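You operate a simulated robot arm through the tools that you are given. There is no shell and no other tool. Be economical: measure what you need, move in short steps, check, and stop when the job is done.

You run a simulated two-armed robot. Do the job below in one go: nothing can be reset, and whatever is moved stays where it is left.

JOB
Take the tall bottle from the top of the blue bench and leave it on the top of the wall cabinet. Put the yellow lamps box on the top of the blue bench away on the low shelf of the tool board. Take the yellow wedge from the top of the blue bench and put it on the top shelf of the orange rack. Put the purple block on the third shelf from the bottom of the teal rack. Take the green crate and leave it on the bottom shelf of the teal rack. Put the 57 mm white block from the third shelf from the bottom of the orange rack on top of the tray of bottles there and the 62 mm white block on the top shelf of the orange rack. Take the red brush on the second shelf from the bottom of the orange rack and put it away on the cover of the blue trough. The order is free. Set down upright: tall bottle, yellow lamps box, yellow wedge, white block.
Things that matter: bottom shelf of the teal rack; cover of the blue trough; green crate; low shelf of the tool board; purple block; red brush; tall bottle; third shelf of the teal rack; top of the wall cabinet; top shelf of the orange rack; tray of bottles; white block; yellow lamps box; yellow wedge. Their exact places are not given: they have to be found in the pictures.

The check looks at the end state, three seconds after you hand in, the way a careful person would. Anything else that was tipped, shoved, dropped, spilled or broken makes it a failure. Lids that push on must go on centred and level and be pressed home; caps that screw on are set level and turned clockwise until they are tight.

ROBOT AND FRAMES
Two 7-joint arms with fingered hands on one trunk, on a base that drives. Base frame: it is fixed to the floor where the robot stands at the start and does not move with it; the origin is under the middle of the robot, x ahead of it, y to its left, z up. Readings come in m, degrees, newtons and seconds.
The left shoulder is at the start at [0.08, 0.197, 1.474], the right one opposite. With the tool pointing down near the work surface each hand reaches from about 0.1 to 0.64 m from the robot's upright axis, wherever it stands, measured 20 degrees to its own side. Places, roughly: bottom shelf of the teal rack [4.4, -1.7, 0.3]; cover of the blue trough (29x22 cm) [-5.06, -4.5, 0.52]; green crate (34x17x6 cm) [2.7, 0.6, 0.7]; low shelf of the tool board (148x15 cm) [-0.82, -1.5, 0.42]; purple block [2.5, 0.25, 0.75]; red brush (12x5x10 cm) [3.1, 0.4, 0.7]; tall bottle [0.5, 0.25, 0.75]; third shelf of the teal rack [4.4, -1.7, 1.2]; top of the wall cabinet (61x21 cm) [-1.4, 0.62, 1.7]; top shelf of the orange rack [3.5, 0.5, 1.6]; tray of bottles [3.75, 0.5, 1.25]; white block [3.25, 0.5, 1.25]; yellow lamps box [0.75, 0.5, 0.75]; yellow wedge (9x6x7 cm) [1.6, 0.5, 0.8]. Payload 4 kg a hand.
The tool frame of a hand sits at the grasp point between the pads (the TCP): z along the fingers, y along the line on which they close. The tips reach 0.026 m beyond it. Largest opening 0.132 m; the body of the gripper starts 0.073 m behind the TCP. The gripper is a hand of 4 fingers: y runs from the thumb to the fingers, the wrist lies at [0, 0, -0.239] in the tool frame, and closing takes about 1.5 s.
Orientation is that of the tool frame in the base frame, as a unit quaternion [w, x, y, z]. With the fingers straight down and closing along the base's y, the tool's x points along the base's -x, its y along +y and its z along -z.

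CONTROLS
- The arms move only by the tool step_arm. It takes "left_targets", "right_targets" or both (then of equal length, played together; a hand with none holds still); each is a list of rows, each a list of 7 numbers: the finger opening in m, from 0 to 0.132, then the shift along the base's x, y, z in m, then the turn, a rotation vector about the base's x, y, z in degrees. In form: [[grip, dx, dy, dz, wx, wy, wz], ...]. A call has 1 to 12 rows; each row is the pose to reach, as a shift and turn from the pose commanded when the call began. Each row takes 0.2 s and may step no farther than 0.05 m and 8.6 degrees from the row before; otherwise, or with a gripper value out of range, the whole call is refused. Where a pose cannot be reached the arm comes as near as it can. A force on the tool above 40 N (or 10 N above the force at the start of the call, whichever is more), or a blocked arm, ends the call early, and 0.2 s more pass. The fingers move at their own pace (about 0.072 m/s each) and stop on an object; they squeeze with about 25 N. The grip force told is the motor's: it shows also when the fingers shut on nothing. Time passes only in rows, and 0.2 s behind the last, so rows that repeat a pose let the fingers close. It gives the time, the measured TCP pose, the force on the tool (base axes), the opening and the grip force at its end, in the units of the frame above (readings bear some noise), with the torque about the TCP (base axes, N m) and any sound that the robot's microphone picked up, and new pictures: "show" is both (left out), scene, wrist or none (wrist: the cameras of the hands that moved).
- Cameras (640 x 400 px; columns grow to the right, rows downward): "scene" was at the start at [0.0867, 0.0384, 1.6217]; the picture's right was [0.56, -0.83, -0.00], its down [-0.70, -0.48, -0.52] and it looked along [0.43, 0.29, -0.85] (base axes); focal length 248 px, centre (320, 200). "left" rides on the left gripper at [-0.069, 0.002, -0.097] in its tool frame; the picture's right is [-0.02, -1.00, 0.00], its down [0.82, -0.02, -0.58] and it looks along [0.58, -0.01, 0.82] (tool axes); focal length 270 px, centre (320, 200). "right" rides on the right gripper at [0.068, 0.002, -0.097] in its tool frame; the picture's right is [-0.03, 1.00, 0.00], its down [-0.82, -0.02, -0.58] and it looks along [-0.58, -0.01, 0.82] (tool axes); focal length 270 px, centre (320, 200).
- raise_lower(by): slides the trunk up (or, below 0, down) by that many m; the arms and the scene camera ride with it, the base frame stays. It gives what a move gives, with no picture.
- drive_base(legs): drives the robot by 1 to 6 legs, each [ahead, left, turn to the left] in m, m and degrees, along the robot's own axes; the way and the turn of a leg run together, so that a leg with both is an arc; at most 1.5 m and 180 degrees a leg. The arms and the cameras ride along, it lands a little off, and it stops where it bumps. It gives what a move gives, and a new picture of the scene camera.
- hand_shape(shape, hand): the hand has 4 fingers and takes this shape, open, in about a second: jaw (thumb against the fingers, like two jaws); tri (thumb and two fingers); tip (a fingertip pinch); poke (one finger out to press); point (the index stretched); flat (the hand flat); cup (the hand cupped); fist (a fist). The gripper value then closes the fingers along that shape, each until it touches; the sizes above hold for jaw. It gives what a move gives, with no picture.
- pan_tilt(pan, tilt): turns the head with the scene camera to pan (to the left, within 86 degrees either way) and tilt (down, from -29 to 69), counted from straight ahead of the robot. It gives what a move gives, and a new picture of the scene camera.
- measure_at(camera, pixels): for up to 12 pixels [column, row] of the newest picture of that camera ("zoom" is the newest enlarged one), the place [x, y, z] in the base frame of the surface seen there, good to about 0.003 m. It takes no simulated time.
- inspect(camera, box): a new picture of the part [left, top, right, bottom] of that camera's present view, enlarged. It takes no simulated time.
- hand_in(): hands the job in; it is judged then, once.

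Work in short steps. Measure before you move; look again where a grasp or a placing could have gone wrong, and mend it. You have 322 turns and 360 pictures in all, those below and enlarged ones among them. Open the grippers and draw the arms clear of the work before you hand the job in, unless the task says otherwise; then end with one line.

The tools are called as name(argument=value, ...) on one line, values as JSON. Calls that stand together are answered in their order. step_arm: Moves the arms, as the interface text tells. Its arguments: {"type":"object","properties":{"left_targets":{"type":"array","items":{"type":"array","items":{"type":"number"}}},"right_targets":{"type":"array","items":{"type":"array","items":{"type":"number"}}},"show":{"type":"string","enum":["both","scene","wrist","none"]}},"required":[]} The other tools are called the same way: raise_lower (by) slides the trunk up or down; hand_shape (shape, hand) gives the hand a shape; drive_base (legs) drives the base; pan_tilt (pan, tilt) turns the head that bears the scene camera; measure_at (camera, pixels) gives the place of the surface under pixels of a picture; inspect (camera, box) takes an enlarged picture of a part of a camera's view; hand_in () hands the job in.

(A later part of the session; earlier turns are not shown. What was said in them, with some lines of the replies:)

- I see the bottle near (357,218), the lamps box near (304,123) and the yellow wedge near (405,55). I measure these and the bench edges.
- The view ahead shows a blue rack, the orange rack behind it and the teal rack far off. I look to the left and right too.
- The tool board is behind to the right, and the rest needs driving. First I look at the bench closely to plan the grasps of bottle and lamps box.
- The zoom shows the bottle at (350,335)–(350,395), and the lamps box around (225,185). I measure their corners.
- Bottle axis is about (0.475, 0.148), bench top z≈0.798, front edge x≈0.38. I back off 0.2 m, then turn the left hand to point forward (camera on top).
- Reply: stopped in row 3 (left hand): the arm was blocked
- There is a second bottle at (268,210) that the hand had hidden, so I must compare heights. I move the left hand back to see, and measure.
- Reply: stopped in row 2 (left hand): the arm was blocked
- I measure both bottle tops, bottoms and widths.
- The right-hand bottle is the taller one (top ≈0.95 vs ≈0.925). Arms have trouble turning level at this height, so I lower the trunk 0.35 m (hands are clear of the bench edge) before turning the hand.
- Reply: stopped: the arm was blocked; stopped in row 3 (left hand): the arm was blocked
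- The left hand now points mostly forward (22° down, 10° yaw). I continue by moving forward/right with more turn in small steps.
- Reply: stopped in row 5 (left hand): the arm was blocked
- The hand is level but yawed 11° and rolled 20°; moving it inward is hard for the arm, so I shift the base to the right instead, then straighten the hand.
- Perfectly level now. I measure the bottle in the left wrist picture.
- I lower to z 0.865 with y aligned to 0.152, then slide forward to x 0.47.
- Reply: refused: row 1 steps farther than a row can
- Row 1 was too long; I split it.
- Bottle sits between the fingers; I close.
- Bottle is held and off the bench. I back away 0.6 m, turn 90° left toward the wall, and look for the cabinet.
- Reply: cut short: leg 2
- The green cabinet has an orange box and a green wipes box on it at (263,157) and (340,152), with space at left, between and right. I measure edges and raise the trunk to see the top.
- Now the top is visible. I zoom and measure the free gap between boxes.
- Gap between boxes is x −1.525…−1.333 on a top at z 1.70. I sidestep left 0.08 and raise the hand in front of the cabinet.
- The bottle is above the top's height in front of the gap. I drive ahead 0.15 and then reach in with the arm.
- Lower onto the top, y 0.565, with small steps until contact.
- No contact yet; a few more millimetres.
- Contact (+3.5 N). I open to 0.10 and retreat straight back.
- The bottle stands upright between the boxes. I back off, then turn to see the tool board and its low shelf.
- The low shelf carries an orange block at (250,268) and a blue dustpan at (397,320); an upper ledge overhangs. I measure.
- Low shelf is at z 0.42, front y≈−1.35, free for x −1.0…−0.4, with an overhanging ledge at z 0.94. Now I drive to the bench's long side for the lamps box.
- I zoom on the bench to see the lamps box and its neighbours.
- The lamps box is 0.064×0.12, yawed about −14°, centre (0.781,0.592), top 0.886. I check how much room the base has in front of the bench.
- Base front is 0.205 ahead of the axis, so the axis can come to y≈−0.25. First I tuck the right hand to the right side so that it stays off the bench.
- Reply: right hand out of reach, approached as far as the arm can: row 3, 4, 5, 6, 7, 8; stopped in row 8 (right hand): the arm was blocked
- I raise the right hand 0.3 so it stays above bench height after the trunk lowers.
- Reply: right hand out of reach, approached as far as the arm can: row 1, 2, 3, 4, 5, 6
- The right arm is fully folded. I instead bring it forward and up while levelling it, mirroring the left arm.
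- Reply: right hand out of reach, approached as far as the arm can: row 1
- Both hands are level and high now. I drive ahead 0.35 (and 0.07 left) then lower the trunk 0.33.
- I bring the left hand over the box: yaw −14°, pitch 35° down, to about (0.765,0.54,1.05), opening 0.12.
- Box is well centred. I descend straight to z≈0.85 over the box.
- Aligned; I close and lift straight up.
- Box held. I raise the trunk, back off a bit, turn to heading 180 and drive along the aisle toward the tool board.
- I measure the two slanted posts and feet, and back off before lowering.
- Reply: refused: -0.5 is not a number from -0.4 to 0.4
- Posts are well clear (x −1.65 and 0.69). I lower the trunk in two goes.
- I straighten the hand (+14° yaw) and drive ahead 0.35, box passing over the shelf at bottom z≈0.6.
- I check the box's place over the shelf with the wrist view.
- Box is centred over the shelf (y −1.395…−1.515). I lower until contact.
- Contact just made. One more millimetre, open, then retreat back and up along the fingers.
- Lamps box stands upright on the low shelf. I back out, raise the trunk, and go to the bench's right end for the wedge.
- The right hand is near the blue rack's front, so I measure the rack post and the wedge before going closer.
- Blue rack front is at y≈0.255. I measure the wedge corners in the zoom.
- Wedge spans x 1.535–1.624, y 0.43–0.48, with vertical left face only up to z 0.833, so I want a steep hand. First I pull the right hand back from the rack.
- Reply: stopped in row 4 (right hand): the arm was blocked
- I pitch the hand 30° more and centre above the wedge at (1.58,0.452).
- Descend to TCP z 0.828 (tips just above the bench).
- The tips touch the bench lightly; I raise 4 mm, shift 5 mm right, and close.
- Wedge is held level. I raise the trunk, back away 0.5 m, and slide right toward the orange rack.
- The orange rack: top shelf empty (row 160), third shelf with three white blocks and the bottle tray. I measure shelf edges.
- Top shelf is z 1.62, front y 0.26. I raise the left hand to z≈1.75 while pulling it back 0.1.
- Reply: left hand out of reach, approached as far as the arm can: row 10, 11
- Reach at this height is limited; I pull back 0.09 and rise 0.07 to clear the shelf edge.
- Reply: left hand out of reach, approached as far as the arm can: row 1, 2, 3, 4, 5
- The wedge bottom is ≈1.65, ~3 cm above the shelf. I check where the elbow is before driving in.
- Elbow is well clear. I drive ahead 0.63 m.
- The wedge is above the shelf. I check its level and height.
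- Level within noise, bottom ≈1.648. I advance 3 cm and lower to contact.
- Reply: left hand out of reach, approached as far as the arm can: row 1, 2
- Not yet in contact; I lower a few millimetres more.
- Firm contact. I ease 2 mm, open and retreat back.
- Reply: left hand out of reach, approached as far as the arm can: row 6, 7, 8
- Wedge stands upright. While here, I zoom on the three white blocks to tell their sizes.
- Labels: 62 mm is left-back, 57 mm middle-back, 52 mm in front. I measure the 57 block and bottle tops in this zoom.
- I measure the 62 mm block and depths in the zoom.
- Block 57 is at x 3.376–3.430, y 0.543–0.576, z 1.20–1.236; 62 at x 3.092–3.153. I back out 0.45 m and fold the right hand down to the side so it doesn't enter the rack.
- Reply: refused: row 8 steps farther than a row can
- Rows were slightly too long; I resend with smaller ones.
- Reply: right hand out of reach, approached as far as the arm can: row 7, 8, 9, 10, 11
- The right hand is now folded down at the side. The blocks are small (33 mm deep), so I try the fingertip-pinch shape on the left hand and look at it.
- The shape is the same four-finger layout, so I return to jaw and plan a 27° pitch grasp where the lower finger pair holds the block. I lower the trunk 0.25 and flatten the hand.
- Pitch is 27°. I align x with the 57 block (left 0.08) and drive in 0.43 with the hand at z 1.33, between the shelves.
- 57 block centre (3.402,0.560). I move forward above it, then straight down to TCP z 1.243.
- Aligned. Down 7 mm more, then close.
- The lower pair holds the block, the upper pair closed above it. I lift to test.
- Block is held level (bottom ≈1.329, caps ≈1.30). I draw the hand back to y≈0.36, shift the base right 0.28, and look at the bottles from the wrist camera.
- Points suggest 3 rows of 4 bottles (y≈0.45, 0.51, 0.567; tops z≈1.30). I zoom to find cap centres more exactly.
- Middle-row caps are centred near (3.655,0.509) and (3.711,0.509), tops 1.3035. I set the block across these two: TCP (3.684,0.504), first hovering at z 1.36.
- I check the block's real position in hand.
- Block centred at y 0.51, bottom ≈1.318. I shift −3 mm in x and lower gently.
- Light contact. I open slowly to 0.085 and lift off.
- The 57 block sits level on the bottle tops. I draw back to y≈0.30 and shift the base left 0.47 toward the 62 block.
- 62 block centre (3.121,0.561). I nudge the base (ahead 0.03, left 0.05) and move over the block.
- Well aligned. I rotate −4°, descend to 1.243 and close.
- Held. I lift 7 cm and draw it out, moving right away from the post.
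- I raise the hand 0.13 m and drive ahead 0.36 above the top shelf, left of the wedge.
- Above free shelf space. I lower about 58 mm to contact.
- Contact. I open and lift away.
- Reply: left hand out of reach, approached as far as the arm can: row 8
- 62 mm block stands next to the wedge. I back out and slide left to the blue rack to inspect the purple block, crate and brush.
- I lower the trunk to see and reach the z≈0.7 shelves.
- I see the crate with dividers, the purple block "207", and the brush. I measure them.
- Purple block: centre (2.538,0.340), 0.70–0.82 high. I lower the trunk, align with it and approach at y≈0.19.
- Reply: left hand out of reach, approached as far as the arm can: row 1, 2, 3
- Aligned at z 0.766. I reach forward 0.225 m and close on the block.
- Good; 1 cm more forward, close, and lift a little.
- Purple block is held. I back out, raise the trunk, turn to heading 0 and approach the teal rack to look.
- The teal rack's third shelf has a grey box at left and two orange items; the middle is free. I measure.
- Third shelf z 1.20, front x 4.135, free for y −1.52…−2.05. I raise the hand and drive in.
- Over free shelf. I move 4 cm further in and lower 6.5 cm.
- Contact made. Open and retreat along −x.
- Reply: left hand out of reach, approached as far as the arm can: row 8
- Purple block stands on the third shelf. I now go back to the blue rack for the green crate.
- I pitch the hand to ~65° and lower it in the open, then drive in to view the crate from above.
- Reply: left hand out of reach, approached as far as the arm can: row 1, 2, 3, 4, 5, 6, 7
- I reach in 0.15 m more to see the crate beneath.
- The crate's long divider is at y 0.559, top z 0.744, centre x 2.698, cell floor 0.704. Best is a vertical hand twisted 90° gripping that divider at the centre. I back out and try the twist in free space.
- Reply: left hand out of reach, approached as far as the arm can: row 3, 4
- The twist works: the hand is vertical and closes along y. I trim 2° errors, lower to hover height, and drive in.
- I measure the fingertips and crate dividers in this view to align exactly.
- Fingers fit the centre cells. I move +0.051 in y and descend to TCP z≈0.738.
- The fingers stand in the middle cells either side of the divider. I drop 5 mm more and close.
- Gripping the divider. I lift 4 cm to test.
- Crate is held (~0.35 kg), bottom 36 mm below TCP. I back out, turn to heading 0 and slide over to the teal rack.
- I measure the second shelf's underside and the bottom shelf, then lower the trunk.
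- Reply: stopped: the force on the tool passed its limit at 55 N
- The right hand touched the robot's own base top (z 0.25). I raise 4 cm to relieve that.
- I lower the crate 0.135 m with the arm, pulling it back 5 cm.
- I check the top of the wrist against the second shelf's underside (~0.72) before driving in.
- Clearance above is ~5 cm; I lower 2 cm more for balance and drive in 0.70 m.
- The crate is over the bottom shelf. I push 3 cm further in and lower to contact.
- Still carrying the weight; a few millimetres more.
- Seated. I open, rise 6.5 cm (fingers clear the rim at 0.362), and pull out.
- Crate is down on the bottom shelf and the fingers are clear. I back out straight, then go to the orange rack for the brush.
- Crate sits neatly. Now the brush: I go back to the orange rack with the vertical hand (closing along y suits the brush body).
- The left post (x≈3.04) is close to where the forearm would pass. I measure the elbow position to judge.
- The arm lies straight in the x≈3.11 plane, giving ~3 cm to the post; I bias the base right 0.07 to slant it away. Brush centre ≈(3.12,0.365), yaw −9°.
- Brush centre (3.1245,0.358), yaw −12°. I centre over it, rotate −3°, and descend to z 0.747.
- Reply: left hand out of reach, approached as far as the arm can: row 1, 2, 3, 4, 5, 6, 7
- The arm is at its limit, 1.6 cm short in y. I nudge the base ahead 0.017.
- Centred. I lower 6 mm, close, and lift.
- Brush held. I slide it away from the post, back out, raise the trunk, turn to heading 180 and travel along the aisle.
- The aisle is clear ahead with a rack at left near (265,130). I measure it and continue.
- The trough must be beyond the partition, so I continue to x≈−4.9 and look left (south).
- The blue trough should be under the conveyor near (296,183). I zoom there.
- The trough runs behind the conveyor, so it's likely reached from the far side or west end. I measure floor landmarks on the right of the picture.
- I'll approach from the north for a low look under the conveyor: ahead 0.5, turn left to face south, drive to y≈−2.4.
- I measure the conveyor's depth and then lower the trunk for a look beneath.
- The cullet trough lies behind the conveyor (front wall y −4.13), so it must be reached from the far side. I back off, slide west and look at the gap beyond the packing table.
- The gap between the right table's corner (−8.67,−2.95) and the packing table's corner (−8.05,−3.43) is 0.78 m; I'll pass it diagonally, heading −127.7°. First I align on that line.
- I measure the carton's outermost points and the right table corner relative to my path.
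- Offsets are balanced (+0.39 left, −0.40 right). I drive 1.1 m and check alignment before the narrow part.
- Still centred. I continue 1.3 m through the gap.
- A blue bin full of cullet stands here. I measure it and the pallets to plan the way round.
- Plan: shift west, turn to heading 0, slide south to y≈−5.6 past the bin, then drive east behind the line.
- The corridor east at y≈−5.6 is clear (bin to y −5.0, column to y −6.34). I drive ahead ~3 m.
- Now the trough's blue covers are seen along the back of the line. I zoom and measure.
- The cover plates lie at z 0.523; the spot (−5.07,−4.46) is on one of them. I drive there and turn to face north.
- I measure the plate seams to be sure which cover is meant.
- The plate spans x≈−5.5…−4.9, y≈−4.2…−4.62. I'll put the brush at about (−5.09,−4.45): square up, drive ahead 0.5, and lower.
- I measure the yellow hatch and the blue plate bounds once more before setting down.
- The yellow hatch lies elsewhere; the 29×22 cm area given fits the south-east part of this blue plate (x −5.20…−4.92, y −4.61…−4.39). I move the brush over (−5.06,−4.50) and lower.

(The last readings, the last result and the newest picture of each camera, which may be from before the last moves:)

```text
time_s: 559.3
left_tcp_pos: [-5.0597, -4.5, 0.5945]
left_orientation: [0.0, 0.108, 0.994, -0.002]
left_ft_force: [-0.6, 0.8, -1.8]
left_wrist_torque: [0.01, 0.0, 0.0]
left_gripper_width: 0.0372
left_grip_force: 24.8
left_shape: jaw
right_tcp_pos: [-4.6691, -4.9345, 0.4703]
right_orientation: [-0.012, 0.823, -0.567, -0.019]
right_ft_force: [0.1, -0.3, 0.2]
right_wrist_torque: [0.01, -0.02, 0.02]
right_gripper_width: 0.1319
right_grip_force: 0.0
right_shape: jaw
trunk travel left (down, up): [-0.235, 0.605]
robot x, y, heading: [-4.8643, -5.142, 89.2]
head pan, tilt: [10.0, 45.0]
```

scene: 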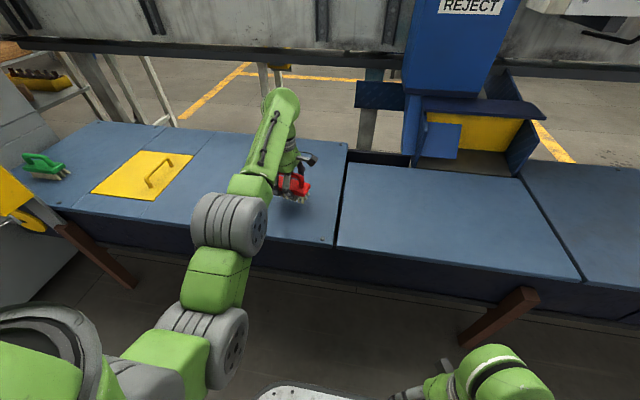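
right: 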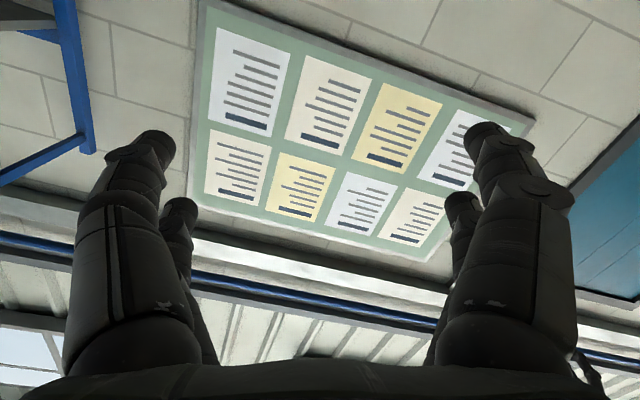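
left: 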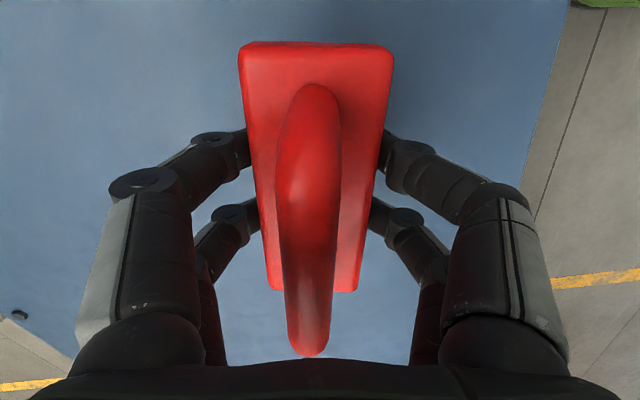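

The brush is over the plate. I lower ~2.7 cm to contact.

step_arm(left_targets=[[0, 0, 0, -0.012, 0, 0, 0], [0, 0, 0, -0.02, 0, 0, 0], [0, 0, 0, -0.025, 0, 0, 0], [0, 0, 0, -0.028, 0, 0, 0], [0, 0, 0, -0.028, 0, 0, 0]], show="none")

```text
time_s: 560.5
left_tcp_pos: [-5.0604, -4.5009, 0.5661]
left_orientation: [0.0, 0.108, 0.994, -0.001]
left_ft_force: [0.4, -0.5, -1.1]
left_wrist_torque: [-0.01, 0.03, 0.0]
left_gripper_width: 0.0374
left_grip_force: 25.1
left_shape: jaw
right_tcp_pos: [-4.6676, -4.9344, 0.4702]
right_orientation: [-0.01, 0.823, -0.568, -0.019]
right_ft_force: [0.0, -0.6, 0.3]
right_wrist_torque: [0.0, -0.01, -0.04]
right_gripper_width: 0.132
right_grip_force: 0.0
right_shape: jaw
trunk travel left (down, up): [-0.235, 0.605]
robot x, y, heading: [-4.8618, -5.1429, 89.7]
head pan, tilt: [10.0, 45.0]
```

No contact yet; a few more millimetres.

step_arm(left_targets=[[0, 0, 0, -0.002, 0, 0, 0], [0, 0, 0, -0.004, 0, 0, 0], [0, 0, 0, -0.004, 0, 0, 0]], show="none")

```text
time_s: 561.3
left_tcp_pos: [-5.0592, -4.4998, 0.5629]
left_orientation: [-0.001, 0.108, 0.994, -0.001]
left_ft_force: [-0.1, -0.8, 0.2]
left_wrist_torque: [0.07, 0.12, 0.01]
left_gripper_width: 0.0374
left_grip_force: 24.9
left_shape: jaw
right_tcp_pos: [-4.669, -4.9337, 0.4696]
right_orientation: [-0.011, 0.824, -0.566, -0.019]
right_ft_force: [-0.8, -0.5, 0.0]
right_wrist_torque: [0.01, -0.03, 0.01]
right_gripper_width: 0.1321
right_grip_force: 0.0
right_shape: jaw
trunk travel left (down, up): [-0.235, 0.605]
robot x, y, heading: [-4.8624, -5.1401, 89.4]
head pan, tilt: [10.0, 45.0]
```

Contact begins (torque 0.12). 2 mm more, open, and rise.

step_arm(left_targets=[[0, 0, 0, -0.002, 0, 0, 0], [0, 0, 0, -0.002, 0, 0, 0], [0.05, 0, 0, -0.002, 0, 0, 0], [0.07, 0, 0, -0.002, 0, 0, 0], [0.09, 0, 0, 0, 0, 0, 0], [0.09, 0, 0, 0.02, 0, 0, 0], [0.09, 0, 0, 0.06, 0, 0, 0], [0.09, 0, 0, 0.1, 0, 0, 0], [0.09, 0, 0, 0.13, 0, 0, 0]])

```text
time_s: 563.3
left_tcp_pos: [-5.0596, -4.5017, 0.6933]
left_orientation: [-0.001, 0.108, 0.994, -0.001]
left_ft_force: [-0.1, 0.6, 0.3]
left_wrist_torque: [0.01, 0.0, -0.03]
left_gripper_width: 0.0896
left_grip_force: 0.1
left_shape: jaw
right_tcp_pos: [-4.6684, -4.9343, 0.4701]
right_orientation: [-0.011, 0.824, -0.567, -0.02]
right_ft_force: [0.3, 0.7, 1.0]
right_wrist_torque: [-0.01, -0.02, 0.0]
right_gripper_width: 0.1319
right_grip_force: 0.0
right_shape: jaw
trunk travel left (down, up): [-0.235, 0.605]
robot x, y, heading: [-4.8625, -5.1414, 89.4]
head pan, tilt: [10.0, 45.0]
```

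scene: 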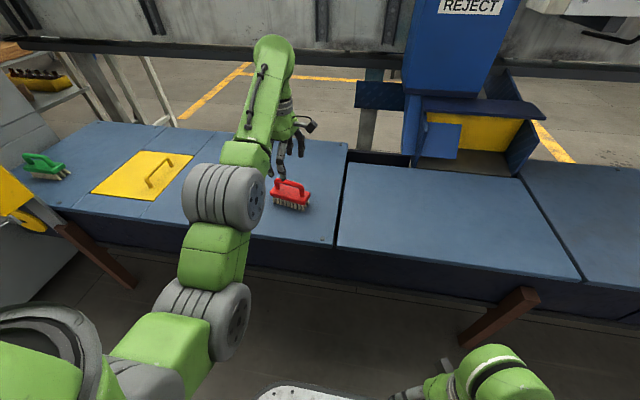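
left: 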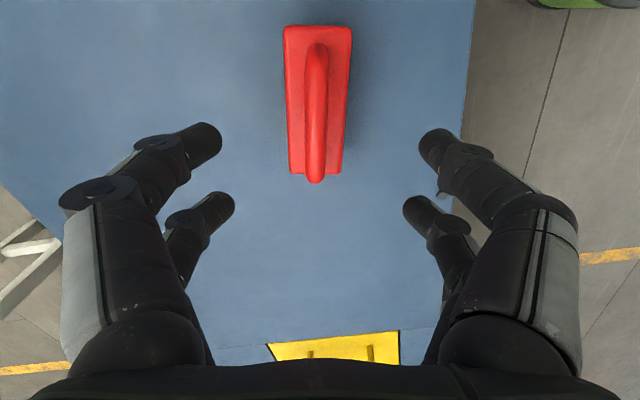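

The red brush stands on the cover. I back away so the arms are clear.

drive_base(legs=[[-0.4, 0, 0]])

```text
time_s: 565.8
left_tcp_pos: [-5.0638, -4.9054, 0.6934]
left_orientation: [-0.001, 0.107, 0.994, 0.0]
left_ft_force: [0.4, -0.1, 0.3]
left_wrist_torque: [0.05, -0.02, -0.01]
left_gripper_width: 0.0897
left_grip_force: 0.0
left_shape: jaw
right_tcp_pos: [-4.6714, -5.3351, 0.4711]
right_orientation: [-0.011, 0.824, -0.566, -0.018]
right_ft_force: [-0.2, -0.7, 0.5]
right_wrist_torque: [-0.02, 0.0, 0.02]
right_gripper_width: 0.132
right_grip_force: 0.1
right_shape: jaw
trunk travel left (down, up): [-0.235, 0.605]
robot x, y, heading: [-4.8652, -5.5429, 89.7]
head pan, tilt: [10.0, 45.0]
```

scene: 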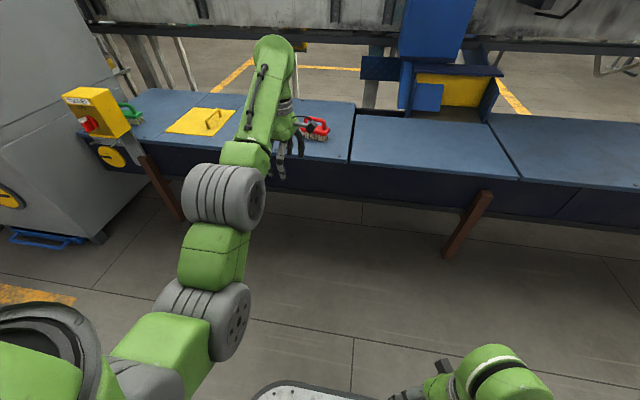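

All eight moves are done, the grippers are open and the arms are clear, so I hand in.

hand_in()

```text
The job is handed in.
```

I finished every part of the job and handed it in: each item was where you asked when last seen, nothing looked tipped or knocked over, and the grippers are open with the arms clear.
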